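You operate a simulated robot arm through the tools that you are given. There is no shell and no other tool.

You are at the controls of a simulated robot arm. One attempt, no reset.

TASK
Shim the tube cradle and level the tube by its bubble.
Fine: free the cradle clamp knob, push home the shim that the gap gauge asks for, tighten the clamp knob; centre the bubble by the cradle wheel and tighten the wheel lock knob.
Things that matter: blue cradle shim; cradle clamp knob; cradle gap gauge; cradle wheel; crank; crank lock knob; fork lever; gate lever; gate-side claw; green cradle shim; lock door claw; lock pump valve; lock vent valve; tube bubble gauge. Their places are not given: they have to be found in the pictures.

The check looks at the end state, three seconds after you hand in, the way a careful person would. Anything else that was tipped, shoved, dropped, spilled or broken makes it a failure.

THE ROBOT
A 7-joint arm with a two-finger parallel gripper, fixed in place. Base frame: the origin is on the floor under the middle of its stand, x ahead of it, y to its left, z up; the work surface is at about z = 79.1. Units: cm, rad, N and s.
It reaches about 111.2 cm from its shoulder. Its first joint turns from -2.897 to 2.897 rad. Payload 3.43 kg.
Tool frame: the origin (TCP) lies between the finger pads and is the grasp point; the fingertips stand 3.4 cm ahead of it; z points along the fingers, y is the line along which they close. The gripper opens to 12.8 cm. The fingers are 2.4 cm wide and 1.2 cm thick; the gripper's body (4.8 by 13 cm) begins 9.6 cm behind the TCP.
Orientation is that of the tool frame in the base frame, as [roll, pitch, yaw] about the fixed x, y, z axes, in that order (R = Rz(yaw) Ry(pitch) Rx(roll)). With the fingers straight down and closing along the base's y, the tool's x points along the base's -x, its y along +y and its z along -z.

THE INTERFACE
- The arm moves only by the tool nudge_tool. Its argument "series" is a list of rows, each an object of numbers (a shift or turn left out is 0, a gripper value left out holds the last): "tx", "ty", "tz": the shift along the tool's x, y, z in cm; "rx", "ry", "rz": the turn, a rotation vector about the tool's x, y, z in rad; "hand": the finger opening in cm, from 0 to 12.8. In form: [{"tx": .., "ty": .., "tz": .., "rx": .., "ry": .., "rz": .., "hand": ..}, ...]. A call has 1 to 20 rows; each row is the pose to reach, as a shift and turn from the pose commanded when the call began, along the tool's axes at that moment. Each row takes 0.2 s and may step no farther than 5 cm and 0.15 rad from the row before; otherwise, or with a gripper value out of range, the whole call is refused. Where a pose cannot be reached the arm comes as near as it can. A force on the tool above 90 N (or 10 N above the force at the start of the call, whichever is more), or a blocked arm, ends the call early, and 0.2 s more pass. The fingers move at their own pace (about 15.3 cm/s each) and stop on an object; they squeeze with about 28 N. The grip force told is the motor's: it shows also when the fingers shut on nothing. Time passes only in rows, and 0.2 s behind the last, so rows that repeat a pose let the fingers close. The reply holds the time, the measured pose of the TCP, the force on the tool along the base axes, the opening and the grip force, in the units named above and with some noise, with the torque about the TCP (base axes, N m) and any sound that the robot's microphone picked up, and new pictures: "pictures" is both (left out), scene, wrist or none.
- Cameras (640 x 400 px; columns grow to the right, rows downward): "scene" is fixed at [21.95, -50.05, 169.91]; the picture's right is [0.40, -0.92, 0.00], its down [-0.51, -0.22, -0.83] and it looks along [0.76, 0.33, -0.56] (base axes); focal length 356 px, centre (320, 200). "wrist" rides on the gripper at [7.6, -1.1, -16] in the tool frame; the picture's right is [0.15, 0.99, 0.00], its down [-0.88, 0.13, -0.46] and it looks along [-0.45, 0.07, 0.89] (tool axes); focal length 234 px, centre (320, 200).
- probe_pixels(camera, pixels): for up to 12 pixels [column, row] of the newest picture of that camera ("zoom" is the newest enlarged one), the place [x, y, z] in the base frame of the surface seen there, good to about 0.3 cm. It takes no simulated time.
- close_up(camera, box): a new picture of the part [left, top, right, bottom] of that camera's present view, enlarged. It takes no simulated time.
- job_done(): hands the job in; it is judged then, once.

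Unless the task says otherwise, let go and move clear before handing in.

The tools are called after "Emit:" as name(argument=value, ...) on one line, values as JSON. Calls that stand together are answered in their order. nudge_tool: Moves the arm, as the interface text tells. Its arguments: {"type":"object","properties":{"series":{"type":"array","items":{"type":"object","properties":{"tx":{"type":"number"},"ty":{"type":"number"},"tz":{"type":"number"},"rx":{"type":"number"},"ry":{"type":"number"},"rz":{"type":"number"},"hand":{"type":"number"}}}},"pictures":{"type":"string","enum":["both","scene","wrist","none"]}},"required":["series"]} The other tools are called the same way: probe_pixels (camera, pixels) gives the place of the surface under pixels of a picture; close_up (camera, box) takes an enlarged picture of a part of a camera's view; job_done () hands the job in.

At the start:

```text
time: 0.0
tcp_pos: [57.91, 2.28, 130.84]
orientation: [-3.141, -0.002, 3.141]
ft_force: [0.1, -0.4, 0.5]
wrist_torque: [-0.01, 0.03, 0.0]
gripper_width: 12.78
grasp_force: 0.1
```

scene: 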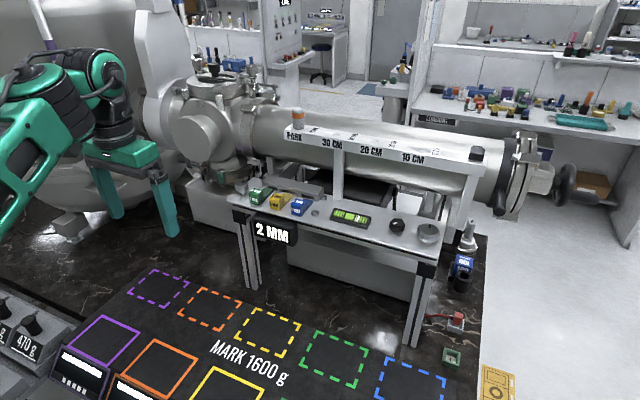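
wrist: 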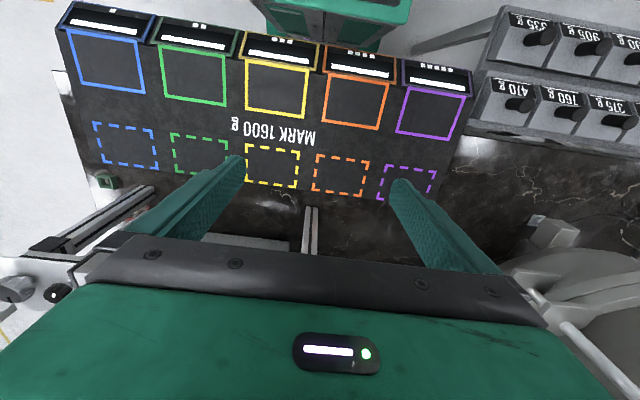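

The scene shows a bench with a tube, a shelf carrying green/yellow/blue shims (about 262,195 to 300,207), a "2 MM" gauge at (275,233), a bubble at (350,217) and knobs at (397,226) and (428,233). I'll enlarge these before moving.

Emit:
close_up(camera="scene", box=[220, 170, 380, 270])

Emit:
close_up(camera="scene", box=[340, 180, 500, 280])

Emit:
close_up(camera="scene", box=[160, 60, 320, 160])

```text
4.00 times, centred on (300, 220) of scene
```

zoom: 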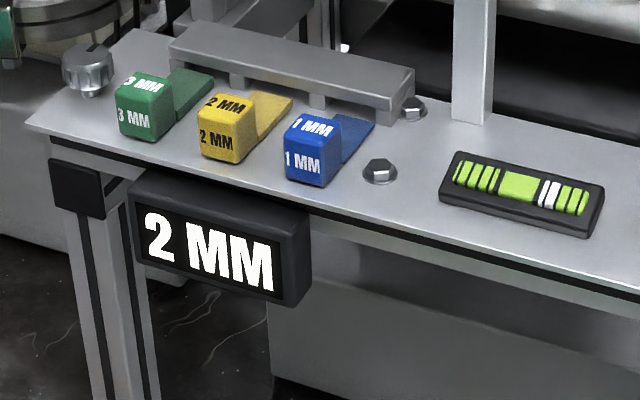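

```text
4.00 times, centred on (420, 230) of scene
```

zoom: 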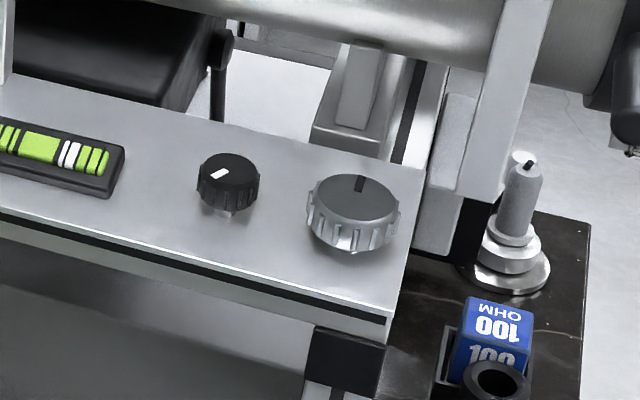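

```text
4.00 times, centred on (240, 110) of scene
```

zoom: 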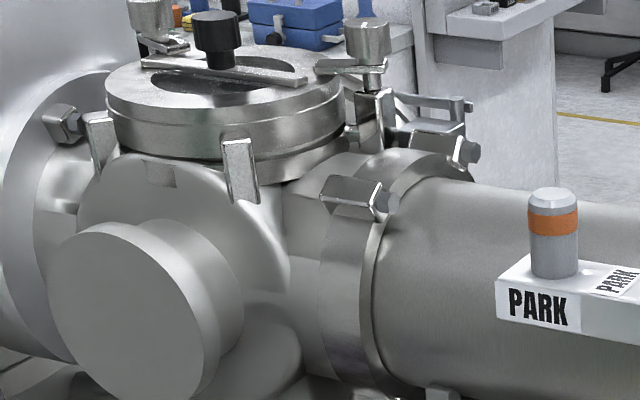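

The gauge reads "2 MM", so the yellow shim is wanted; the small silver knob at (242,188) left of the shims looks like the clamp knob, and the black knob plus large wheel sit at the right end. I'll probe positions of these parts.

Emit:
probe_pixels(camera="scene", pixels=[[242, 186], [257, 191], [277, 198], [299, 205], [290, 197], [315, 212], [350, 216], [396, 224], [429, 230], [235, 200], [400, 240], [310, 187]])

Emit:
close_up(camera="scene", box=[226, 172, 306, 222])

Emit:
close_up(camera="scene", box=[380, 205, 460, 255])

Emit:
close_up(camera="scene", box=[320, 192, 400, 242])

```text
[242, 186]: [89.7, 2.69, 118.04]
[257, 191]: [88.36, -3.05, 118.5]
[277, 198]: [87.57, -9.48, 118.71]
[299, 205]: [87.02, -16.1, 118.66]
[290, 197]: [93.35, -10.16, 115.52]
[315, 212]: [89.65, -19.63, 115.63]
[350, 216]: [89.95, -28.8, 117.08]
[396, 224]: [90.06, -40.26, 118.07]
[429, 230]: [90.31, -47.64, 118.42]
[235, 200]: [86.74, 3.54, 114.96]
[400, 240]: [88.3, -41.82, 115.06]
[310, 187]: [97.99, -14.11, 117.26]
```

```text
8.00 times, centred on (266, 197) of scene
```

zoom: 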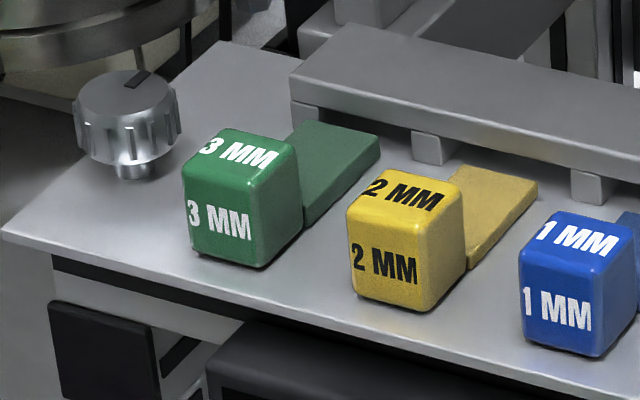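

```text
8.00 times, centred on (420, 230) of scene
```

zoom: 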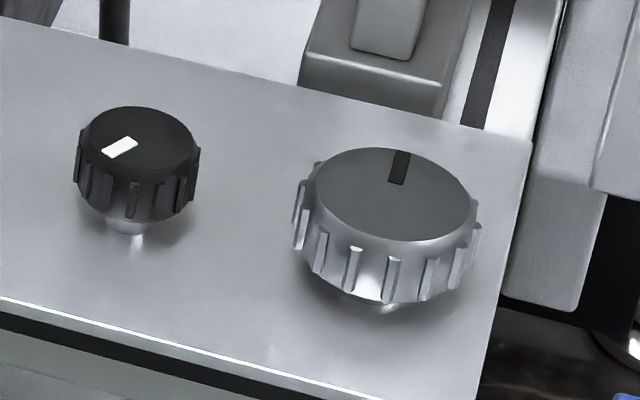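

```text
8.00 times, centred on (360, 217) of scene
```

zoom: 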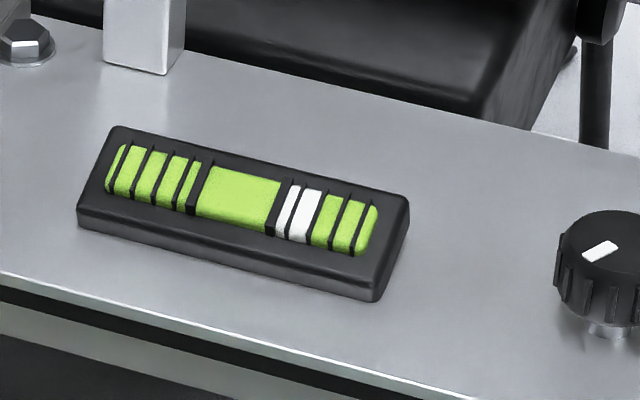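

The shelf top is at z≈115 with the knobs' tops at about z≈118. I need to know the clearance to the rail and tube above it, so I'll probe those and the shelf details.

Emit:
probe_pixels(camera="scene", pixels=[[295, 133], [330, 143], [370, 150], [410, 157], [470, 170], [477, 152], [298, 120], [338, 175], [466, 205], [300, 165], [360, 130], [440, 130]])

Emit:
close_up(camera="scene", box=[280, 100, 520, 250])

```text
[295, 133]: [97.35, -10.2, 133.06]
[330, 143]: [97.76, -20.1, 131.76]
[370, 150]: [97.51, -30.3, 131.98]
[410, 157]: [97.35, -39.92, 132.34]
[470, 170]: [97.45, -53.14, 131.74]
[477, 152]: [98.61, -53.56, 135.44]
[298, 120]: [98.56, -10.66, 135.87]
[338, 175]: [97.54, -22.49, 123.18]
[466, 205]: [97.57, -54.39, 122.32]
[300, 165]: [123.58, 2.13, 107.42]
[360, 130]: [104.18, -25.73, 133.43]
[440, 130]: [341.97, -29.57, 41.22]
```

```text
2.67 times, centred on (400, 175) of scene
```

zoom: 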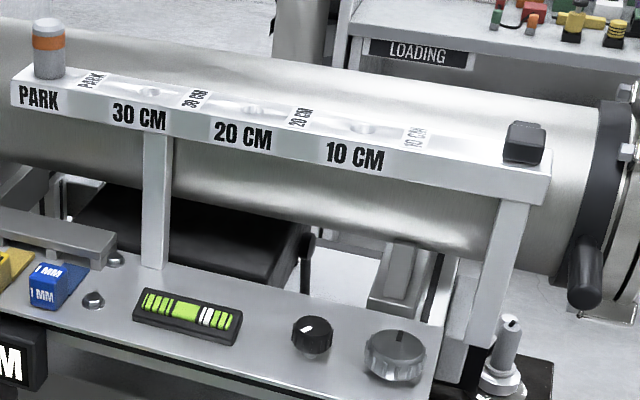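

The rail's front face is at x≈97.4, z≈131–135, starting around y≈−8, so a downward gripper at x≈90 clears it. Before moving over the clamp knob, I'll probe the round port at (200,135) and the structure behind the knob.

Emit:
probe_pixels(camera="scene", pixels=[[195, 135], [215, 135], [185, 155], [215, 160], [245, 150], [225, 180], [240, 175], [180, 110], [240, 100], [290, 130], [205, 165], [260, 175]])

Emit:
close_up(camera="scene", box=[160, 110, 320, 210])

```text
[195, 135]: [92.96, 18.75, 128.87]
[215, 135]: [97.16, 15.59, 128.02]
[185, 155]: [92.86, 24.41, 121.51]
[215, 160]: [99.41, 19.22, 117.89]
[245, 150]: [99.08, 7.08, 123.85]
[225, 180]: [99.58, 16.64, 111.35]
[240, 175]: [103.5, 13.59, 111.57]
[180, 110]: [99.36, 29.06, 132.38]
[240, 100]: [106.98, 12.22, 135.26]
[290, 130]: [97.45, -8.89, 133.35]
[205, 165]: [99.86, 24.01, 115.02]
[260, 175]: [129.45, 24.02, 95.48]
```

```text
4.00 times, centred on (240, 160) of scene
```

zoom: 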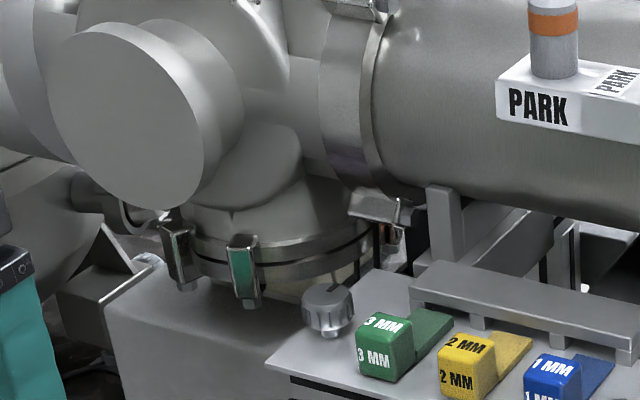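

The port front is near x≈93 at y≥12, so the clamp knob at y≈2.7 has room. I'll measure the knob and green shim edges precisely using a tight zoom, since the finger clearance there looks small.

Emit:
close_up(camera="scene", box=[230, 174, 294, 214])

Emit:
probe_pixels(camera="zoom", pixels=[[55, 130], [175, 130], [115, 95], [110, 150], [115, 205], [200, 165], [290, 190], [195, 230], [270, 310], [320, 150], [315, 245], [250, 200]])

```text
10.00 times, centred on (262, 194) of scene
```

zoom: 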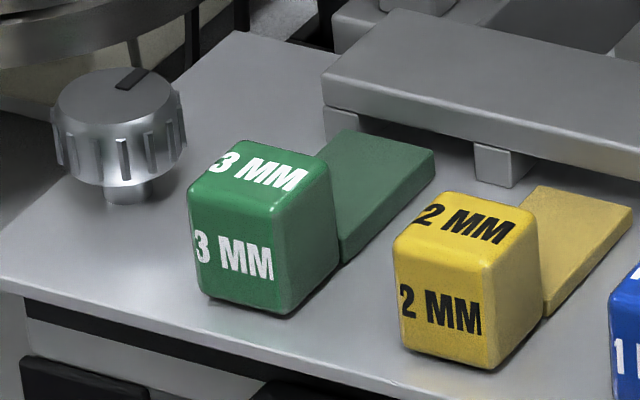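

```text
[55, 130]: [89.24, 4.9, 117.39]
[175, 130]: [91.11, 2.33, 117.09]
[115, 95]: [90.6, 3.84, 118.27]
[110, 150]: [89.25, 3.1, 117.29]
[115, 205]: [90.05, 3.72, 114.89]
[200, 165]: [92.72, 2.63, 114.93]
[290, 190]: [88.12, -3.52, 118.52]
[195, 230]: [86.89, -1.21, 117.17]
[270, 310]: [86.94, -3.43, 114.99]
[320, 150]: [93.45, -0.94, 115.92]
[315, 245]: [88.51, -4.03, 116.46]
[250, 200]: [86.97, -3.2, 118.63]
```

The knob centre is about (90.4, 3.6) with radius ≈1.6 and the green block's near edge is at y≈−1.2, so gripping along y leaves enough space. I'll move above the knob at z≈130 with a narrowed gripper and look.

Emit:
nudge_tool(series=[{"tx": -4.7, "ty": 0.2, "tz": 0, "hand": 6}, {"tx": -9.4, "ty": 0.4}, {"tx": -14.1, "ty": 0.6}, {"tx": -18.8, "ty": 0.8}, {"tx": -23.5, "ty": 1.0}, {"tx": -28.2, "ty": 1.2}, {"tx": -32.5, "ty": 1.3, "tz": 0.5}, {"tx": -32.5, "ty": 1.3, "tz": 0.5}])

```text
time: 0.9
tcp_pos: [70.4, 3.16, 133.08]
orientation: [3.138, 0.045, -3.131]
ft_force: [32.6, 9.8, -59.1]
wrist_torque: [-0.32, 0.8, -0.01]
gripper_width: 6.0
grasp_force: 0.0
stopped in row 4: the force on the tool passed its limit at 128 N (the readings are from after the stop); the commanded pose is now the measured one
```

scene: 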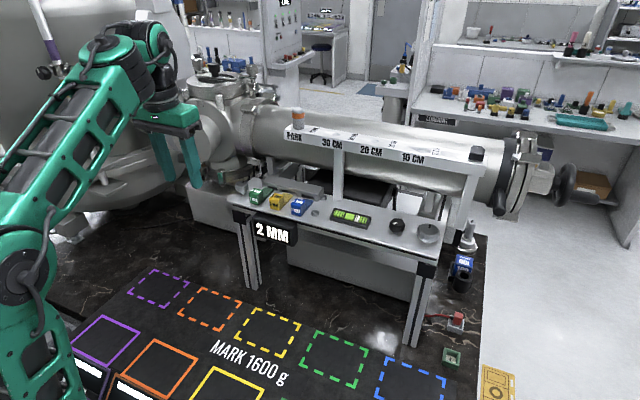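
wrist: 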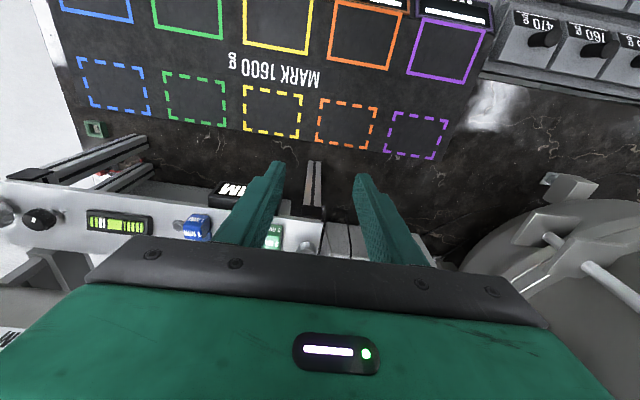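

The move stopped in row 4 with a 128 N spike at x≈70.4 and the TCP lifted to z=133; the scene shows the hand near (175,120) by the vessel at left. I'll hold still to see whether the force persists and inspect closely what was touched.

Emit:
close_up(camera="scene", box=[100, 10, 260, 210])

Emit:
probe_pixels(camera="scene", pixels=[[160, 115], [175, 110], [195, 108], [150, 30], [165, 80], [180, 95], [130, 140], [140, 160], [45, 20], [60, 70]])

Emit:
probe_pixels(camera="wrist", pixels=[[500, 250], [560, 260], [600, 300], [620, 280], [560, 190], [600, 230], [480, 300], [540, 220], [305, 245], [425, 250]])

```text
2.00 times, centred on (180, 110) of scene
```

zoom: 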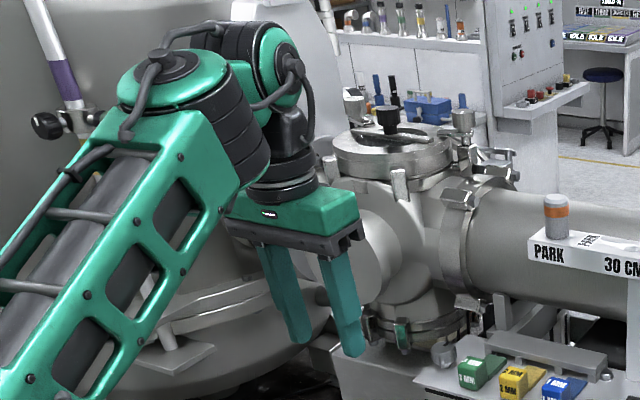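

```text
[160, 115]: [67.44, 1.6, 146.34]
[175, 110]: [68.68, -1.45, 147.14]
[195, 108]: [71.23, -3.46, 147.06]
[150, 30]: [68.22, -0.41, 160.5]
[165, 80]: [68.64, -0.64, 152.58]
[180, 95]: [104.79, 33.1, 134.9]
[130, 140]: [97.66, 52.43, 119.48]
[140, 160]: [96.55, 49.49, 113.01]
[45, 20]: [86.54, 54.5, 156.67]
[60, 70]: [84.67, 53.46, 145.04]
```

```text
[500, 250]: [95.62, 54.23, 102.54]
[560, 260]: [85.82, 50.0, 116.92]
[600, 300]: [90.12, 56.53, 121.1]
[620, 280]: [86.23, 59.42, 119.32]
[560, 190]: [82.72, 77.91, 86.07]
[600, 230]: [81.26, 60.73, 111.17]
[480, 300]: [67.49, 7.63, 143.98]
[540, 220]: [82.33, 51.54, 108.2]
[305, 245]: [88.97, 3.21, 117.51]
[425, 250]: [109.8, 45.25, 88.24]
```

No structure is within reach of the hand in the picture (nearest at y>30), so the spike was probably from moving too fast. I'll hold for two rows and read the force.

Emit:
nudge_tool(series=[{"tx": 0}, {"tx": 0}, {"tx": 0}], pictures="none")

```text
time: 1.5
tcp_pos: [69.13, 3.09, 133.6]
orientation: [3.138, 0.057, -3.13]
ft_force: [38.1, 11.0, -66.5]
wrist_torque: [-0.56, 0.9, -0.12]
gripper_width: 6.0
grasp_force: 0.1
stopped in row 2: the force on the tool passed its limit at 92 N (the readings are from after the stop); the commanded pose is now the measured one
```

The force persists at about (38, 11, −67) N and the arm is drifting back and up, so something is in contact near the fingers. I'll look closely at the hand in both views.

Emit:
close_up(camera="scene", box=[140, 80, 236, 200])

Emit:
close_up(camera="wrist", box=[200, 120, 440, 270])

Emit:
close_up(camera="scene", box=[0, 0, 200, 125])

Emit:
close_up(camera="scene", box=[0, 180, 250, 400])

```text
3.33 times, centred on (188, 140) of scene
```

zoom: 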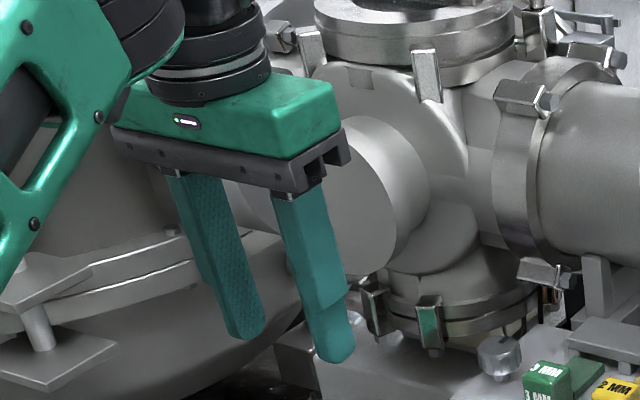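

```text
2.67 times, centred on (320, 195) of wrist
```

zoom: 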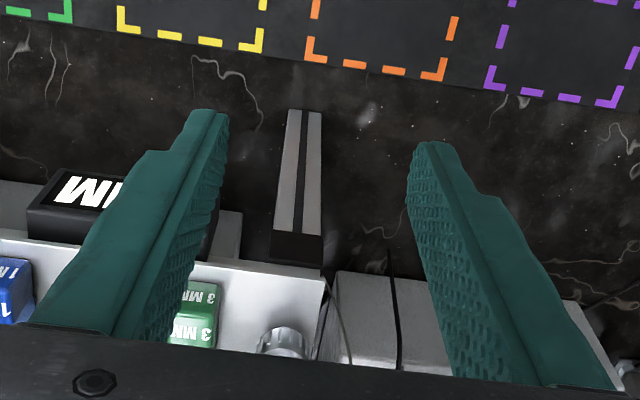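

```text
3.20 times, centred on (100, 62) of scene
```

zoom: 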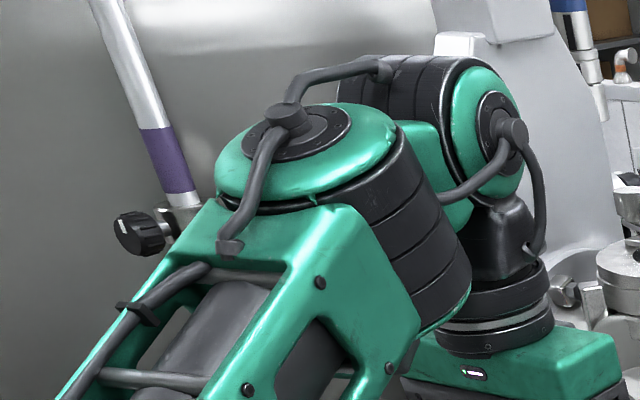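

```text
1.82 times, centred on (125, 290) of scene
```

zoom: 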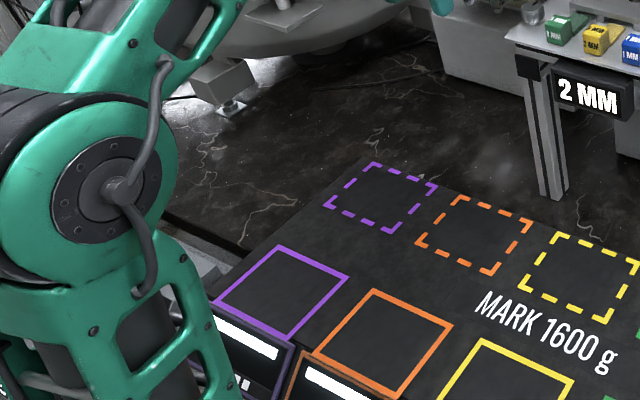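

The fingers look free, but the arm's elbow is low at scene (40,275), close to the bench edge and the weight displays. I'll probe around the elbow and forearm to see if a link is touching something.

Emit:
probe_pixels(camera="scene", pixels=[[40, 275], [10, 270], [60, 310], [60, 350], [85, 350], [75, 370], [130, 60], [100, 130], [90, 320], [110, 345], [60, 390], [20, 330]])

Emit:
close_up(camera="wrist", box=[0, 0, 640, 400])

```text
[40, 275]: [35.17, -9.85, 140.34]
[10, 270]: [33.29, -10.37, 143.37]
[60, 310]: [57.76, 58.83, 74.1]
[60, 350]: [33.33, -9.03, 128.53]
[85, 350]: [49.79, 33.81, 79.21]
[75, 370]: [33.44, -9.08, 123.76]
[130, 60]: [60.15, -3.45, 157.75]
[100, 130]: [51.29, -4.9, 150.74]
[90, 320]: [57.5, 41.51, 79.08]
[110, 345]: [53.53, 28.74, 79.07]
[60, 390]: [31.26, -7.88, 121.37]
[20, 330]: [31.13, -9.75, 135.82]
```

```text
1.00 times, centred on (320, 200) of wrist (not enlarged: the box is as wide or as high as the picture)
```

zoom: 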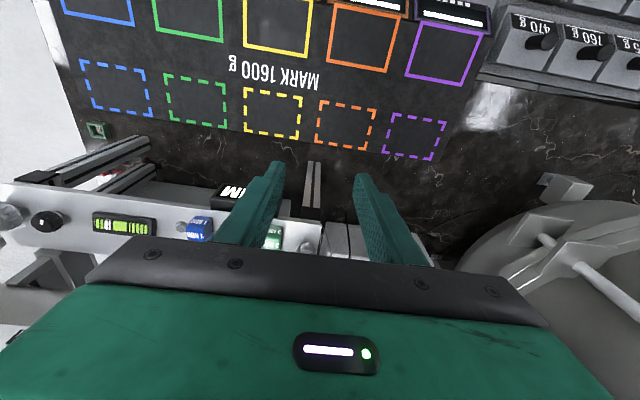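

Probing shows the elbow at about (33,−5,138) and forearm well above the bench, so I can't see an obvious contact. I'll back off gently toward the robot and up to see if the force clears.

Emit:
nudge_tool(series=[{"tx": 0.5, "tz": -0.3}, {"tx": 1.0, "tz": -0.6}, {"tx": 1.0, "tz": -0.6}], pictures="none")

```text
time: 1.8
tcp_pos: [67.67, 3.02, 134.43]
orientation: [3.136, 0.073, -3.133]
ft_force: [44.1, 14.2, -74.4]
wrist_torque: [-0.89, 1.03, -0.32]
gripper_width: 6.01
grasp_force: 0.0
stopped in row 1: the force on the tool passed its limit at 99 N (the readings are from after the stop); the commanded pose is now the measured one
```

Backing up raised the force to (44, 14, −74), so the load eases in the other direction: forward and down. I'll try a small step that way.

Emit:
nudge_tool(series=[{"tx": -0.5, "tz": 0.5}, {"tx": -1.0, "tz": 1.0}, {"tx": -1.0, "tz": 1.0}], pictures="both")

```text
time: 2.6
tcp_pos: [68.62, 3.22, 133.44]
orientation: [3.138, 0.063, -3.134]
ft_force: [0.0, 0.4, 0.8]
wrist_torque: [0.01, 0.0, 0.01]
gripper_width: 5.98
grasp_force: 0.0
```

scene: 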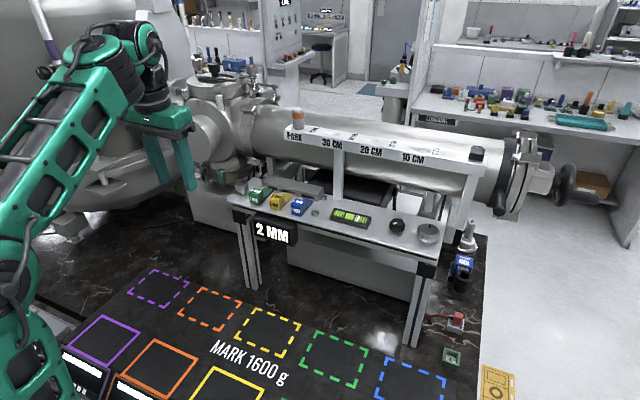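
wrist: 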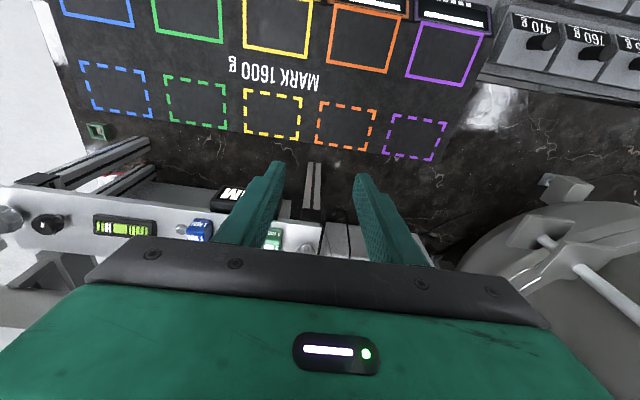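

The force is now zero, so the spikes were from abrupt motion, and slower ramped moves are needed. I'll check that the bench is unchanged by zooming on the gauges.

Emit:
close_up(camera="scene", box=[220, 180, 460, 330])

Emit:
close_up(camera="scene", box=[320, 192, 400, 242])

```text
2.67 times, centred on (340, 255) of scene
```

zoom: 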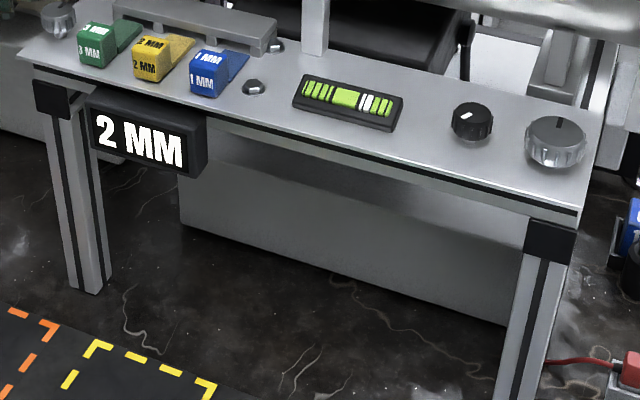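

```text
8.00 times, centred on (360, 217) of scene
```

zoom: 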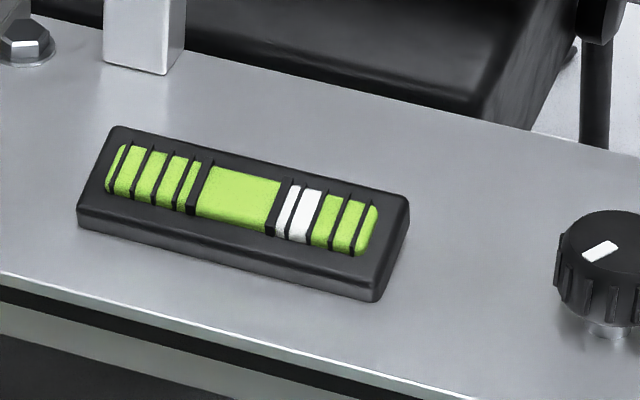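

Everything on the shelf is unchanged. I'll now go to above the clamp knob (90.4, 3.6, 130) with ramped small steps, also removing the 0.063 rad pitch.

Emit:
nudge_tool(series=[{"tx": -0.5, "ty": 0.01, "tz": 0.11, "ry": 0.002}, {"tx": -1.5, "ty": 0.03, "tz": 0.33, "ry": 0.005}, {"tx": -3, "ty": 0.05, "tz": 0.67, "ry": 0.01}, {"tx": -5, "ty": 0.09, "tz": 1.11, "ry": 0.016}, {"tx": -7, "ty": 0.12, "tz": 1.55, "ry": 0.022}, {"tx": -9, "ty": 0.16, "tz": 2.0, "ry": 0.028}, {"tx": -11, "ty": 0.2, "tz": 2.44, "ry": 0.034}, {"tx": -13, "ty": 0.23, "tz": 2.88, "ry": 0.04}, {"tx": -15, "ty": 0.27, "tz": 3.33, "ry": 0.046}, {"tx": -17, "ty": 0.3, "tz": 3.77, "ry": 0.052}, {"tx": -18.5, "ty": 0.33, "tz": 4.1, "ry": 0.056}, {"tx": -20, "ty": 0.36, "tz": 4.44, "ry": 0.06}, {"tx": -21, "ty": 0.38, "tz": 4.66, "ry": 0.063}, {"tx": -21.5, "ty": 0.38, "tz": 4.77, "ry": 0.063}, {"tx": -21.5, "ty": 0.38, "tz": 4.77, "ry": 0.063}])

```text
time: 3.7
tcp_pos: [72.7, 3.3, 133.88]
orientation: [3.135, 0.074, -3.134]
ft_force: [33.2, 0.4, -52.7]
wrist_torque: [1.06, 1.11, 0.72]
gripper_width: 6.01
grasp_force: 0.0
stopped in row 5: the force on the tool passed its limit at 112 N (the readings are from after the stop); the commanded pose is now the measured one
```

scene: 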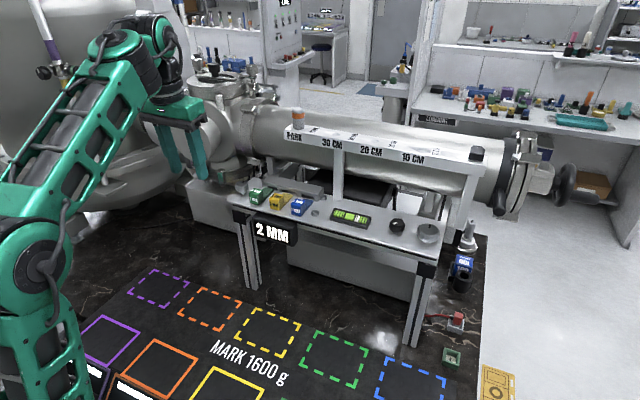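
wrist: 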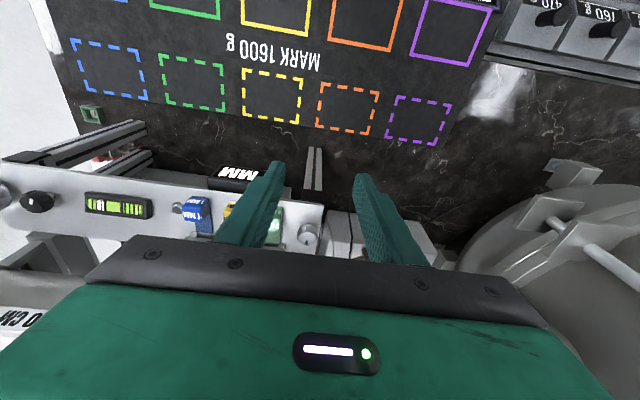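

The stop came again near x≈73–74, and the torque line points to a contact about 16 cm behind and 8 cm to the robot side of the TCP, which is the wrist camera touching the forearm. Moving down and forward relieved it before, so I'll lower the hand to z≈124 and watch the force.

Emit:
nudge_tool(series=[{"tx": -0.3, "tz": 0.7}, {"tx": -0.5, "tz": 1.5}, {"tx": -0.5, "tz": 2.5}, {"tx": -0.5, "tz": 3.5}, {"tx": -0.5, "tz": 4.5}, {"tx": -0.5, "tz": 5.5}, {"tx": -0.5, "tz": 6.5}, {"tx": -0.5, "tz": 7.5}, {"tx": -0.5, "tz": 8.5}, {"tx": -0.5, "tz": 9.2}, {"tx": -0.5, "tz": 9.5}, {"tx": -0.5, "tz": 9.5}])

```text
time: 6.3
tcp_pos: [74.09, 3.22, 124.09]
orientation: [3.134, 0.067, -3.136]
ft_force: [0.0, 1.0, 0.4]
wrist_torque: [-0.02, 0.0, 0.01]
gripper_width: 5.99
grasp_force: 0.1
```

scene: 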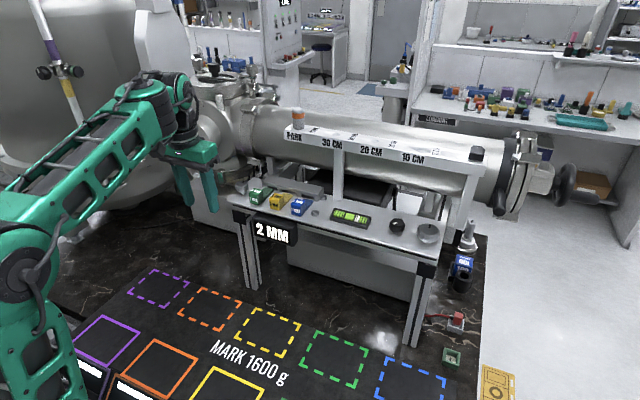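
wrist: 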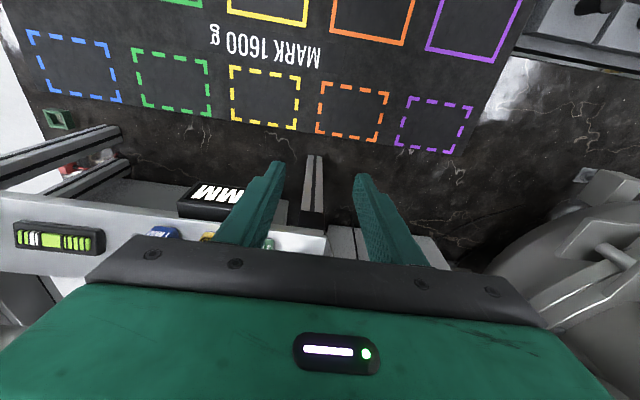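

Force is zero at (74.1, 3.2, 124.1) and the forearm is now shallower. I'll advance at this height over the knob in ~1.5 cm steps, keeping the small tilt for now.

Emit:
nudge_tool(series=[{"tx": -0.5, "ty": 0.0, "tz": 0.03}, {"tx": -1.5, "ty": 0.04, "tz": 0.1}, {"tx": -3, "ty": 0.07, "tz": 0.2}, {"tx": -4.5, "ty": 0.1, "tz": 0.3}, {"tx": -6, "ty": 0.15, "tz": 0.4}, {"tx": -7.5, "ty": 0.18, "tz": 0.5}, {"tx": -9, "ty": 0.2, "tz": 0.6}, {"tx": -10.5, "ty": 0.25, "tz": 0.7}, {"tx": -12, "ty": 0.3, "tz": 0.8}, {"tx": -13.5, "ty": 0.33, "tz": 0.9}, {"tx": -14.8, "ty": 0.36, "tz": 0.99}, {"tx": -15.8, "ty": 0.4, "tz": 1.05}, {"tx": -16.26, "ty": 0.4, "tz": 1.09}, {"tx": -16.26, "ty": 0.4, "tz": 1.09}])

```text
time: 9.3
tcp_pos: [90.45, 3.73, 124.11]
orientation: [3.137, 0.066, -3.134]
ft_force: [-0.2, 0.2, 0.5]
wrist_torque: [-0.03, 0.03, -0.03]
gripper_width: 6.01
grasp_force: 0.1
```

scene: 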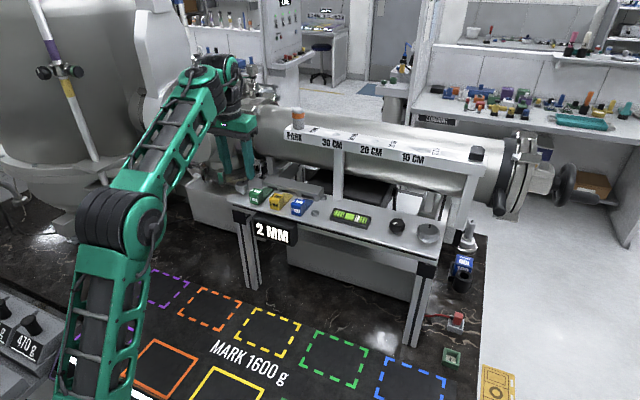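
wrist: 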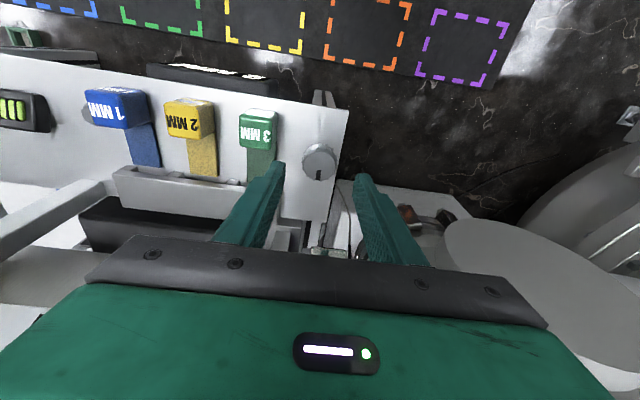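

The TCP is over the knob at (90.45, 3.73, 124.1) with zero force; the wrist view shows the clamp knob at (320,160) with its dark mark pointing down (toward +x). I'll probe the knob and its neighbours in this view.

Emit:
close_up(camera="wrist", box=[240, 90, 400, 190])

Emit:
probe_pixels(camera="zoom", pixels=[[320, 270], [255, 270], [375, 270], [315, 225], [320, 315], [320, 330], [150, 100], [155, 150], [10, 120], [35, 200], [130, 250], [420, 150]])

```text
4.00 times, centred on (320, 140) of wrist
```

zoom: 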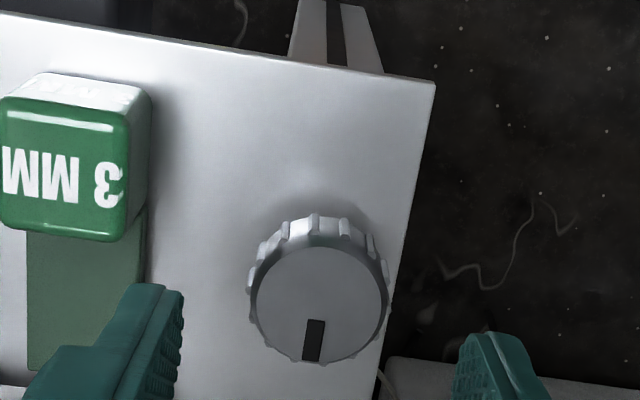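

```text
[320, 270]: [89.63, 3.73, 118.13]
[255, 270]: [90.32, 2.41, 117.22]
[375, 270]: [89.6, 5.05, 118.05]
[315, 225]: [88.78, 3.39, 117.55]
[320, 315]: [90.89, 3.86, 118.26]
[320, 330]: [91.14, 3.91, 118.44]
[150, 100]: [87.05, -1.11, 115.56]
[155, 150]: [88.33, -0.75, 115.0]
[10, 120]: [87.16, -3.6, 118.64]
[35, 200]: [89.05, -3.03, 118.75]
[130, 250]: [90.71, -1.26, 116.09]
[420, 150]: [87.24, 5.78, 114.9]
```

The knob centre is about (90.4, 3.8), top z≈118.25, radius ≈1.6, its mark toward +x. I'll level the hand, turn it clockwise 0.7 rad for winding room, and set the opening to 5 cm while still above.

Emit:
nudge_tool(series=[{"ry": 0.033, "hand": 5}, {"ry": 0.066}, {"rx": 0.003, "ry": 0.066, "rz": 0.1}, {"rx": 0.007, "ry": 0.066, "rz": 0.2}, {"rx": 0.01, "ry": 0.065, "rz": 0.3}, {"rx": 0.013, "ry": 0.065, "rz": 0.4}, {"rx": 0.016, "ry": 0.064, "rz": 0.5}, {"rx": 0.02, "ry": 0.064, "rz": 0.6}, {"rx": 0.023, "ry": 0.063, "rz": 0.7}, {"rx": 0.023, "ry": 0.063, "rz": 0.7}])

```text
time: 9.8
tcp_pos: [88.92, 3.94, 125.84]
orientation: [3.134, 0.053, -3.136]
ft_force: [0.2, 0.7, 0.5]
wrist_torque: [0.02, 0.02, 0.0]
gripper_width: 4.99
grasp_force: 0.1
stopped in row 2: the force on the tool passed its limit at 158 N (the readings are from after the stop); the commanded pose is now the measured one
```

scene: 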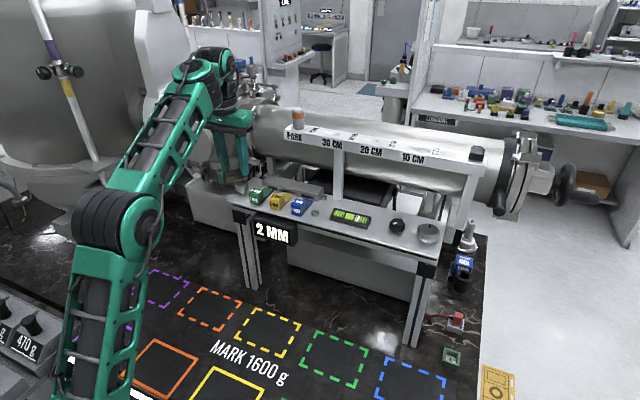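
wrist: 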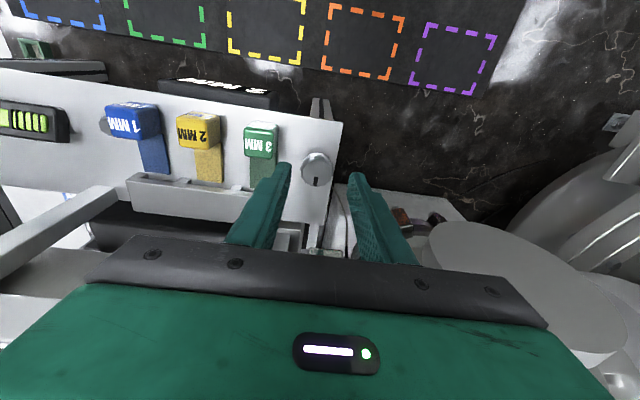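

Levelling the hand brought the camera into the forearm again (158 N, now cleared to 0), so a forward tilt has to be kept. I'll go to pitch ≈0.15 at (90.1, 3.8, 124) and then rotate about the vertical.

Emit:
nudge_tool(series=[{"ry": -0.04, "tx": -0.1, "tz": 0.2}, {"ry": -0.097, "tx": -0.3, "tz": 0.6}, {"ry": -0.097, "tx": -0.7, "ty": -0.1, "tz": 1.2}, {"ry": -0.097, "tx": -1.05, "ty": -0.14, "tz": 1.9}, {"ry": -0.097, "tx": -1.05, "ty": -0.14, "tz": 1.9}], pictures="none")

```text
time: 11.0
tcp_pos: [90.5, 3.82, 123.53]
orientation: [3.134, 0.145, -3.136]
ft_force: [0.9, -1.1, -0.3]
wrist_torque: [-0.03, -0.04, 0.04]
gripper_width: 4.99
grasp_force: 0.1
```

Pitch is now 0.145 with no force. Next I rotate clockwise 0.7 rad about the vertical above the knob.

Emit:
nudge_tool(series=[{"rx": 0.0145, "rz": 0.099}, {"rx": 0.029, "rz": 0.198}, {"rx": 0.0435, "rz": 0.297}, {"rx": 0.058, "rz": 0.396}, {"rx": 0.0725, "rz": 0.495}, {"rx": 0.087, "rz": 0.594}, {"rx": 0.1015, "rz": 0.692}, {"rx": 0.1015, "rz": 0.692}])

```text
time: 12.8
tcp_pos: [90.48, 3.72, 123.55]
orientation: [3.137, 0.139, 2.446]
ft_force: [0.7, -0.3, -1.8]
wrist_torque: [0.01, 0.05, 0.01]
gripper_width: 4.99
grasp_force: 0.1
```

scene: 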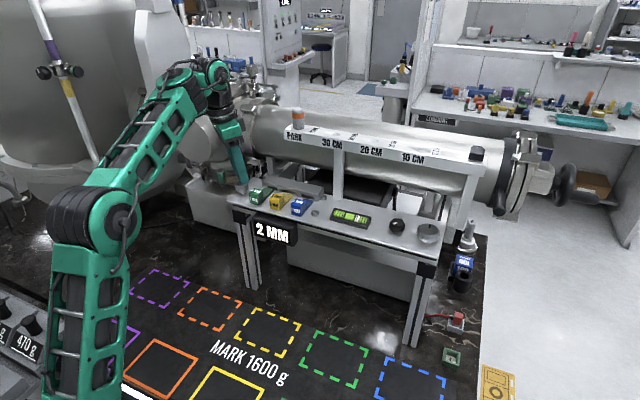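
wrist: 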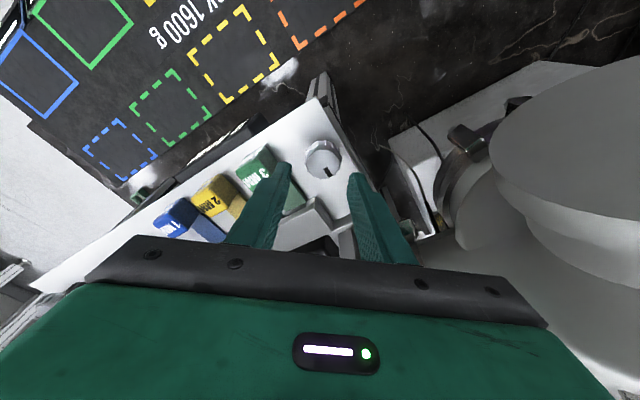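

Yaw is now 2.446 rad, and the knob sits between the fingers at (323,160). I'll descend to TCP z≈119.3 around it with the 5 cm opening.

Emit:
nudge_tool(series=[{"tx": 0.2, "tz": 0.7}, {"tx": 0.45, "tz": 1.6}, {"tx": 0.7, "tz": 2.6}, {"tx": 0.85, "tz": 3.5}, {"tx": 0.95, "tz": 4.0}, {"tx": 1.0, "ty": 0.01, "tz": 4.15}, {"tx": 1.0, "ty": 0.01, "tz": 4.15}])

```text
time: 14.4
tcp_pos: [90.21, 4.13, 119.25]
orientation: [3.136, 0.141, 2.448]
ft_force: [-0.3, -0.5, 0.3]
wrist_torque: [-0.01, -0.02, -0.02]
gripper_width: 5.02
grasp_force: 0.1
```

scene: 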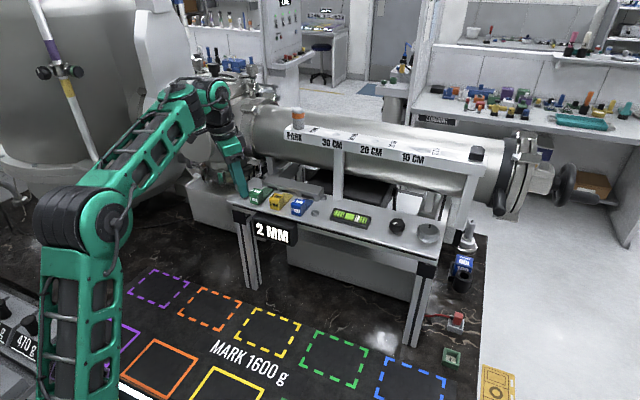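
wrist: 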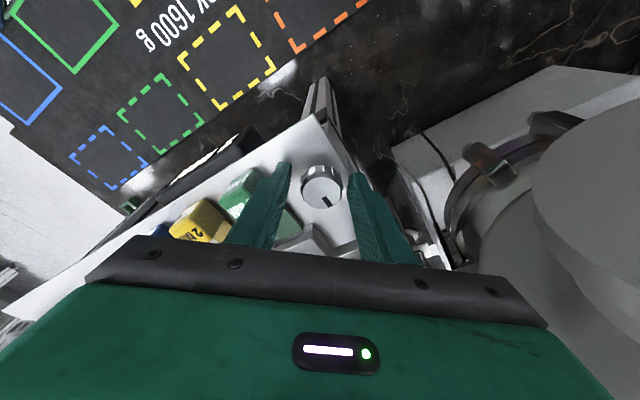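

The knob is between the fingers at (322,187). I'll take a close look before closing.

Emit:
close_up(camera="wrist", box=[240, 130, 400, 230])

Emit:
close_up(camera="scene", box=[210, 140, 290, 220])

```text
4.00 times, centred on (320, 180) of wrist
```

zoom: 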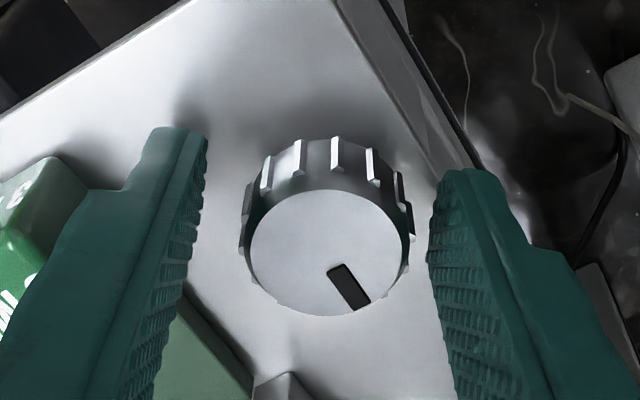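

```text
5.00 times, centred on (250, 180) of scene
```

zoom: 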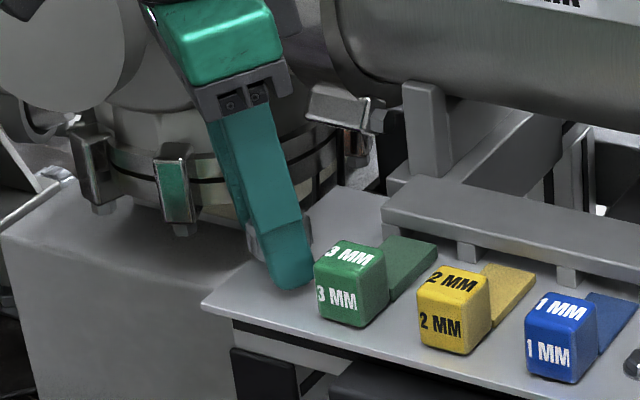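

The fingers straddle the knob, offset by about 0.2 cm, so I'll shift ty +0.2 and close.

Emit:
nudge_tool(series=[{"ty": 0.2}, {"ty": 0.2, "hand": 0}, {"ty": 0.2}, {"ty": 0.2}])

```text
time: 15.4
tcp_pos: [90.21, 4.23, 119.16]
orientation: [3.136, 0.14, 2.45]
ft_force: [-1.5, -1.4, -1.1]
wrist_torque: [-0.23, 0.33, 0.14]
gripper_width: 3.36
grasp_force: 44.6
```

scene: 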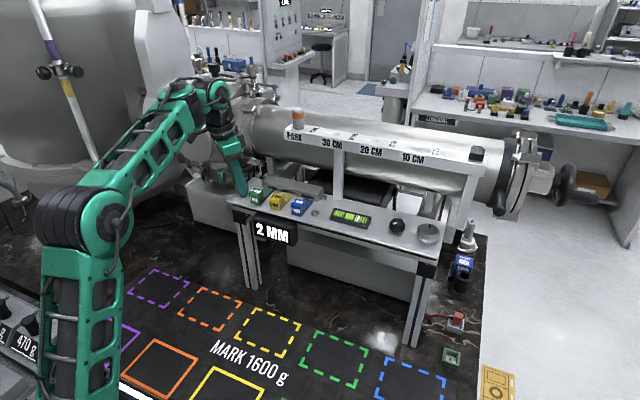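
wrist: 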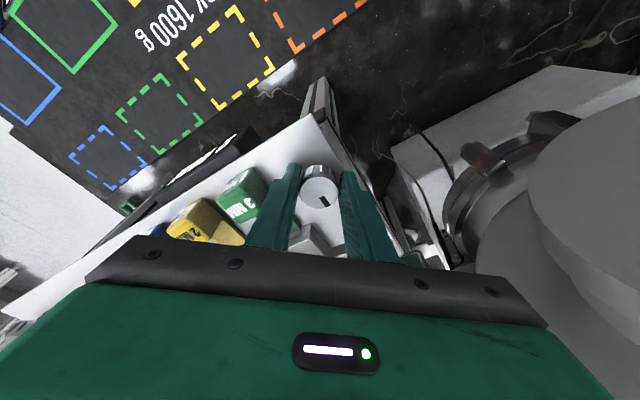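

The knob is held at 3.36 cm. I'll turn it counter-clockwise 0.7 rad about the vertical and watch torque, sounds and the mark.

Emit:
nudge_tool(series=[{"rx": -0.014, "rz": -0.099, "ty": -0.03}, {"rx": -0.028, "rz": -0.198, "tx": -0.01, "ty": -0.06}, {"rx": -0.042, "rz": -0.297, "tx": -0.015, "ty": -0.09}, {"rx": -0.056, "rz": -0.396, "tx": -0.025, "ty": -0.115}, {"rx": -0.07, "rz": -0.495, "tx": -0.04, "ty": -0.14}, {"rx": -0.084, "rz": -0.594, "tx": -0.055, "ty": -0.17}, {"rx": -0.098, "rz": -0.693, "tx": -0.07, "ty": -0.19, "tz": 0.01}, {"rx": -0.098, "rz": -0.693, "tx": -0.07, "ty": -0.19, "tz": 0.01}])

```text
time: 17.2
tcp_pos: [90.18, 3.85, 119.06]
orientation: [3.136, 0.142, -3.135]
ft_force: [-16.4, -20.5, -9.4]
wrist_torque: [-0.79, 1.02, -0.12]
gripper_width: 3.36
grasp_force: 45.4
```

scene: 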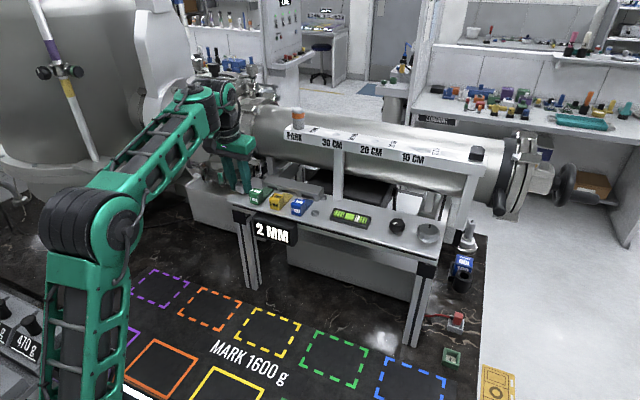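
wrist: 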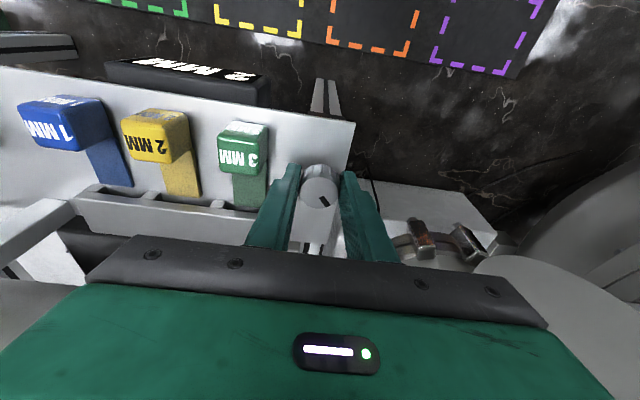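

The knob turned with the hand (mark stays at (323,202) in the wrist view), with some side force (−16,−20) from being slightly off-axis. I'll correct that and continue counter-clockwise another 0.7 rad.

Emit:
nudge_tool(series=[{"rx": -0.014, "rz": -0.099, "tx": 0.07, "ty": -0.13}, {"rx": -0.028, "rz": -0.198, "tx": 0.14, "ty": -0.25}, {"rx": -0.042, "rz": -0.297, "tx": 0.135, "ty": -0.29}, {"rx": -0.056, "rz": -0.396, "tx": 0.125, "ty": -0.315}, {"rx": -0.07, "rz": -0.495, "tx": 0.11, "ty": -0.345}, {"rx": -0.084, "rz": -0.594, "tx": 0.095, "ty": -0.37}, {"rx": -0.098, "rz": -0.693, "tx": 0.08, "ty": -0.39}, {"rx": -0.098, "rz": -0.693, "tx": 0.08, "ty": -0.39}])

```text
time: 19.0
tcp_pos: [90.35, 3.5, 119.22]
orientation: [3.14, 0.147, -2.434]
ft_force: [27.0, -26.4, 2.9]
wrist_torque: [-0.88, -0.45, -0.2]
gripper_width: 3.36
grasp_force: 45.5
```

scene: 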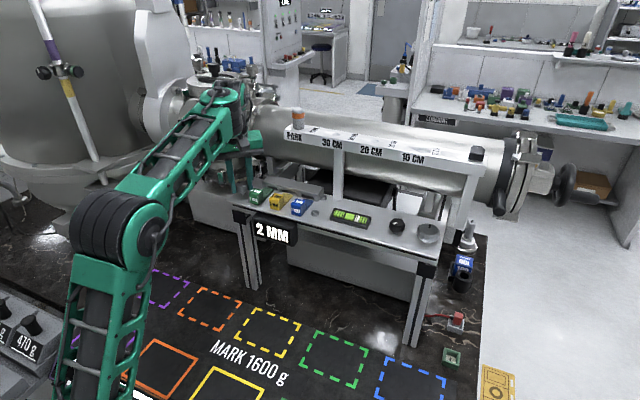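
wrist: 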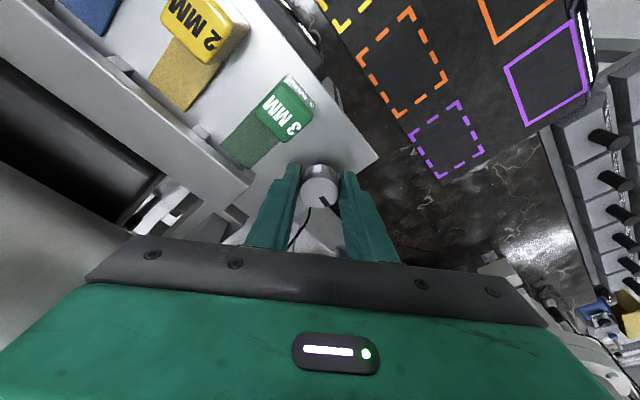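

The knob has turned about 1.39 rad in all without a stop or sound. I'll look at the gauges for change before re-gripping.

Emit:
close_up(camera="scene", box=[220, 170, 380, 270])

Emit:
close_up(camera="wrist", box=[240, 130, 400, 230])

```text
4.00 times, centred on (300, 220) of scene
```

zoom: 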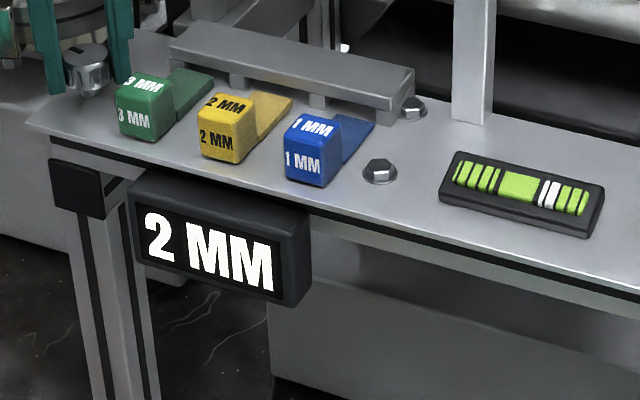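

```text
4.00 times, centred on (320, 180) of wrist
```

zoom: 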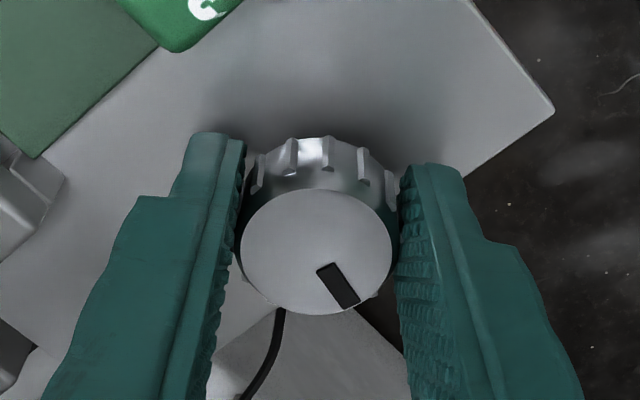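

The gauge still reads 2 MM and the knob's mark now points to +y, about 85° from start. I'll open, swing the hand back 1.4 rad around the knob, re-centre and grip again.

Emit:
nudge_tool(series=[{"hand": 5}, {"hand": 5}, {"rx": 0.0206, "rz": 0.1385, "tx": -0.04, "ty": 0.02}, {"rx": 0.0412, "rz": 0.277, "tx": -0.08, "ty": 0.04}, {"rx": 0.0618, "rz": 0.4155, "tx": -0.12, "ty": 0.06}, {"rx": 0.0824, "rz": 0.554, "tx": -0.16, "ty": 0.08}, {"rx": 0.103, "rz": 0.6925, "tx": -0.2, "ty": 0.1, "tz": 0.03}, {"rx": 0.1236, "rz": 0.831, "tx": -0.24, "ty": 0.12}, {"rx": 0.1442, "rz": 0.9695, "tx": -0.28, "ty": 0.14, "tz": 0.04}, {"rx": 0.1648, "rz": 1.108, "tx": -0.32, "ty": 0.16}, {"rx": 0.1854, "rz": 1.2465, "tx": -0.36, "ty": 0.18, "tz": 0.05}, {"rx": 0.206, "rz": 1.385, "tx": -0.395, "ty": 0.205, "tz": 0.058}, {"rx": 0.206, "rz": 1.385, "tx": -0.395, "ty": 0.205, "tz": 0.058}])

```text
time: 21.8
tcp_pos: [90.31, 3.97, 119.12]
orientation: [-3.14, 0.145, 2.446]
ft_force: [0.5, 0.3, -0.5]
wrist_torque: [0.02, 0.01, 0.01]
gripper_width: 4.98
grasp_force: 0.2
```

scene: 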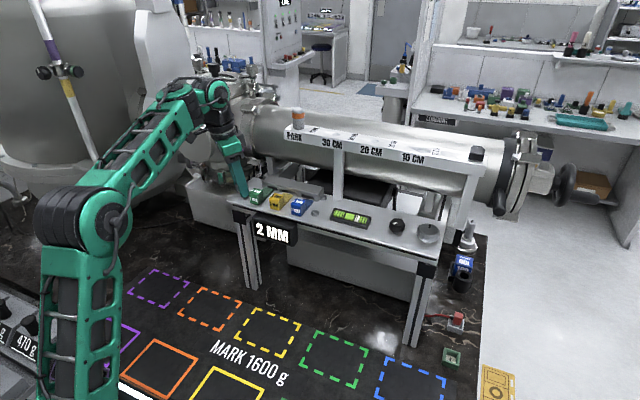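
wrist: 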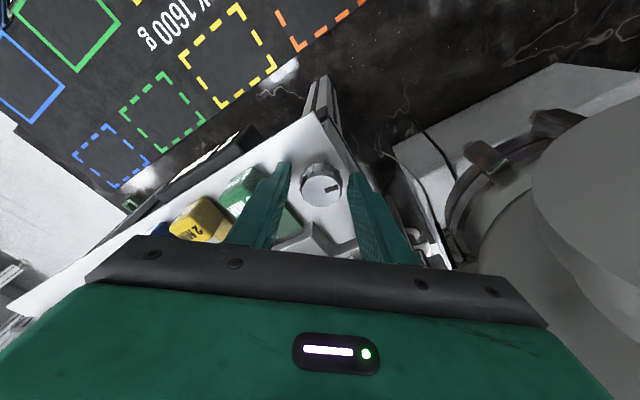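

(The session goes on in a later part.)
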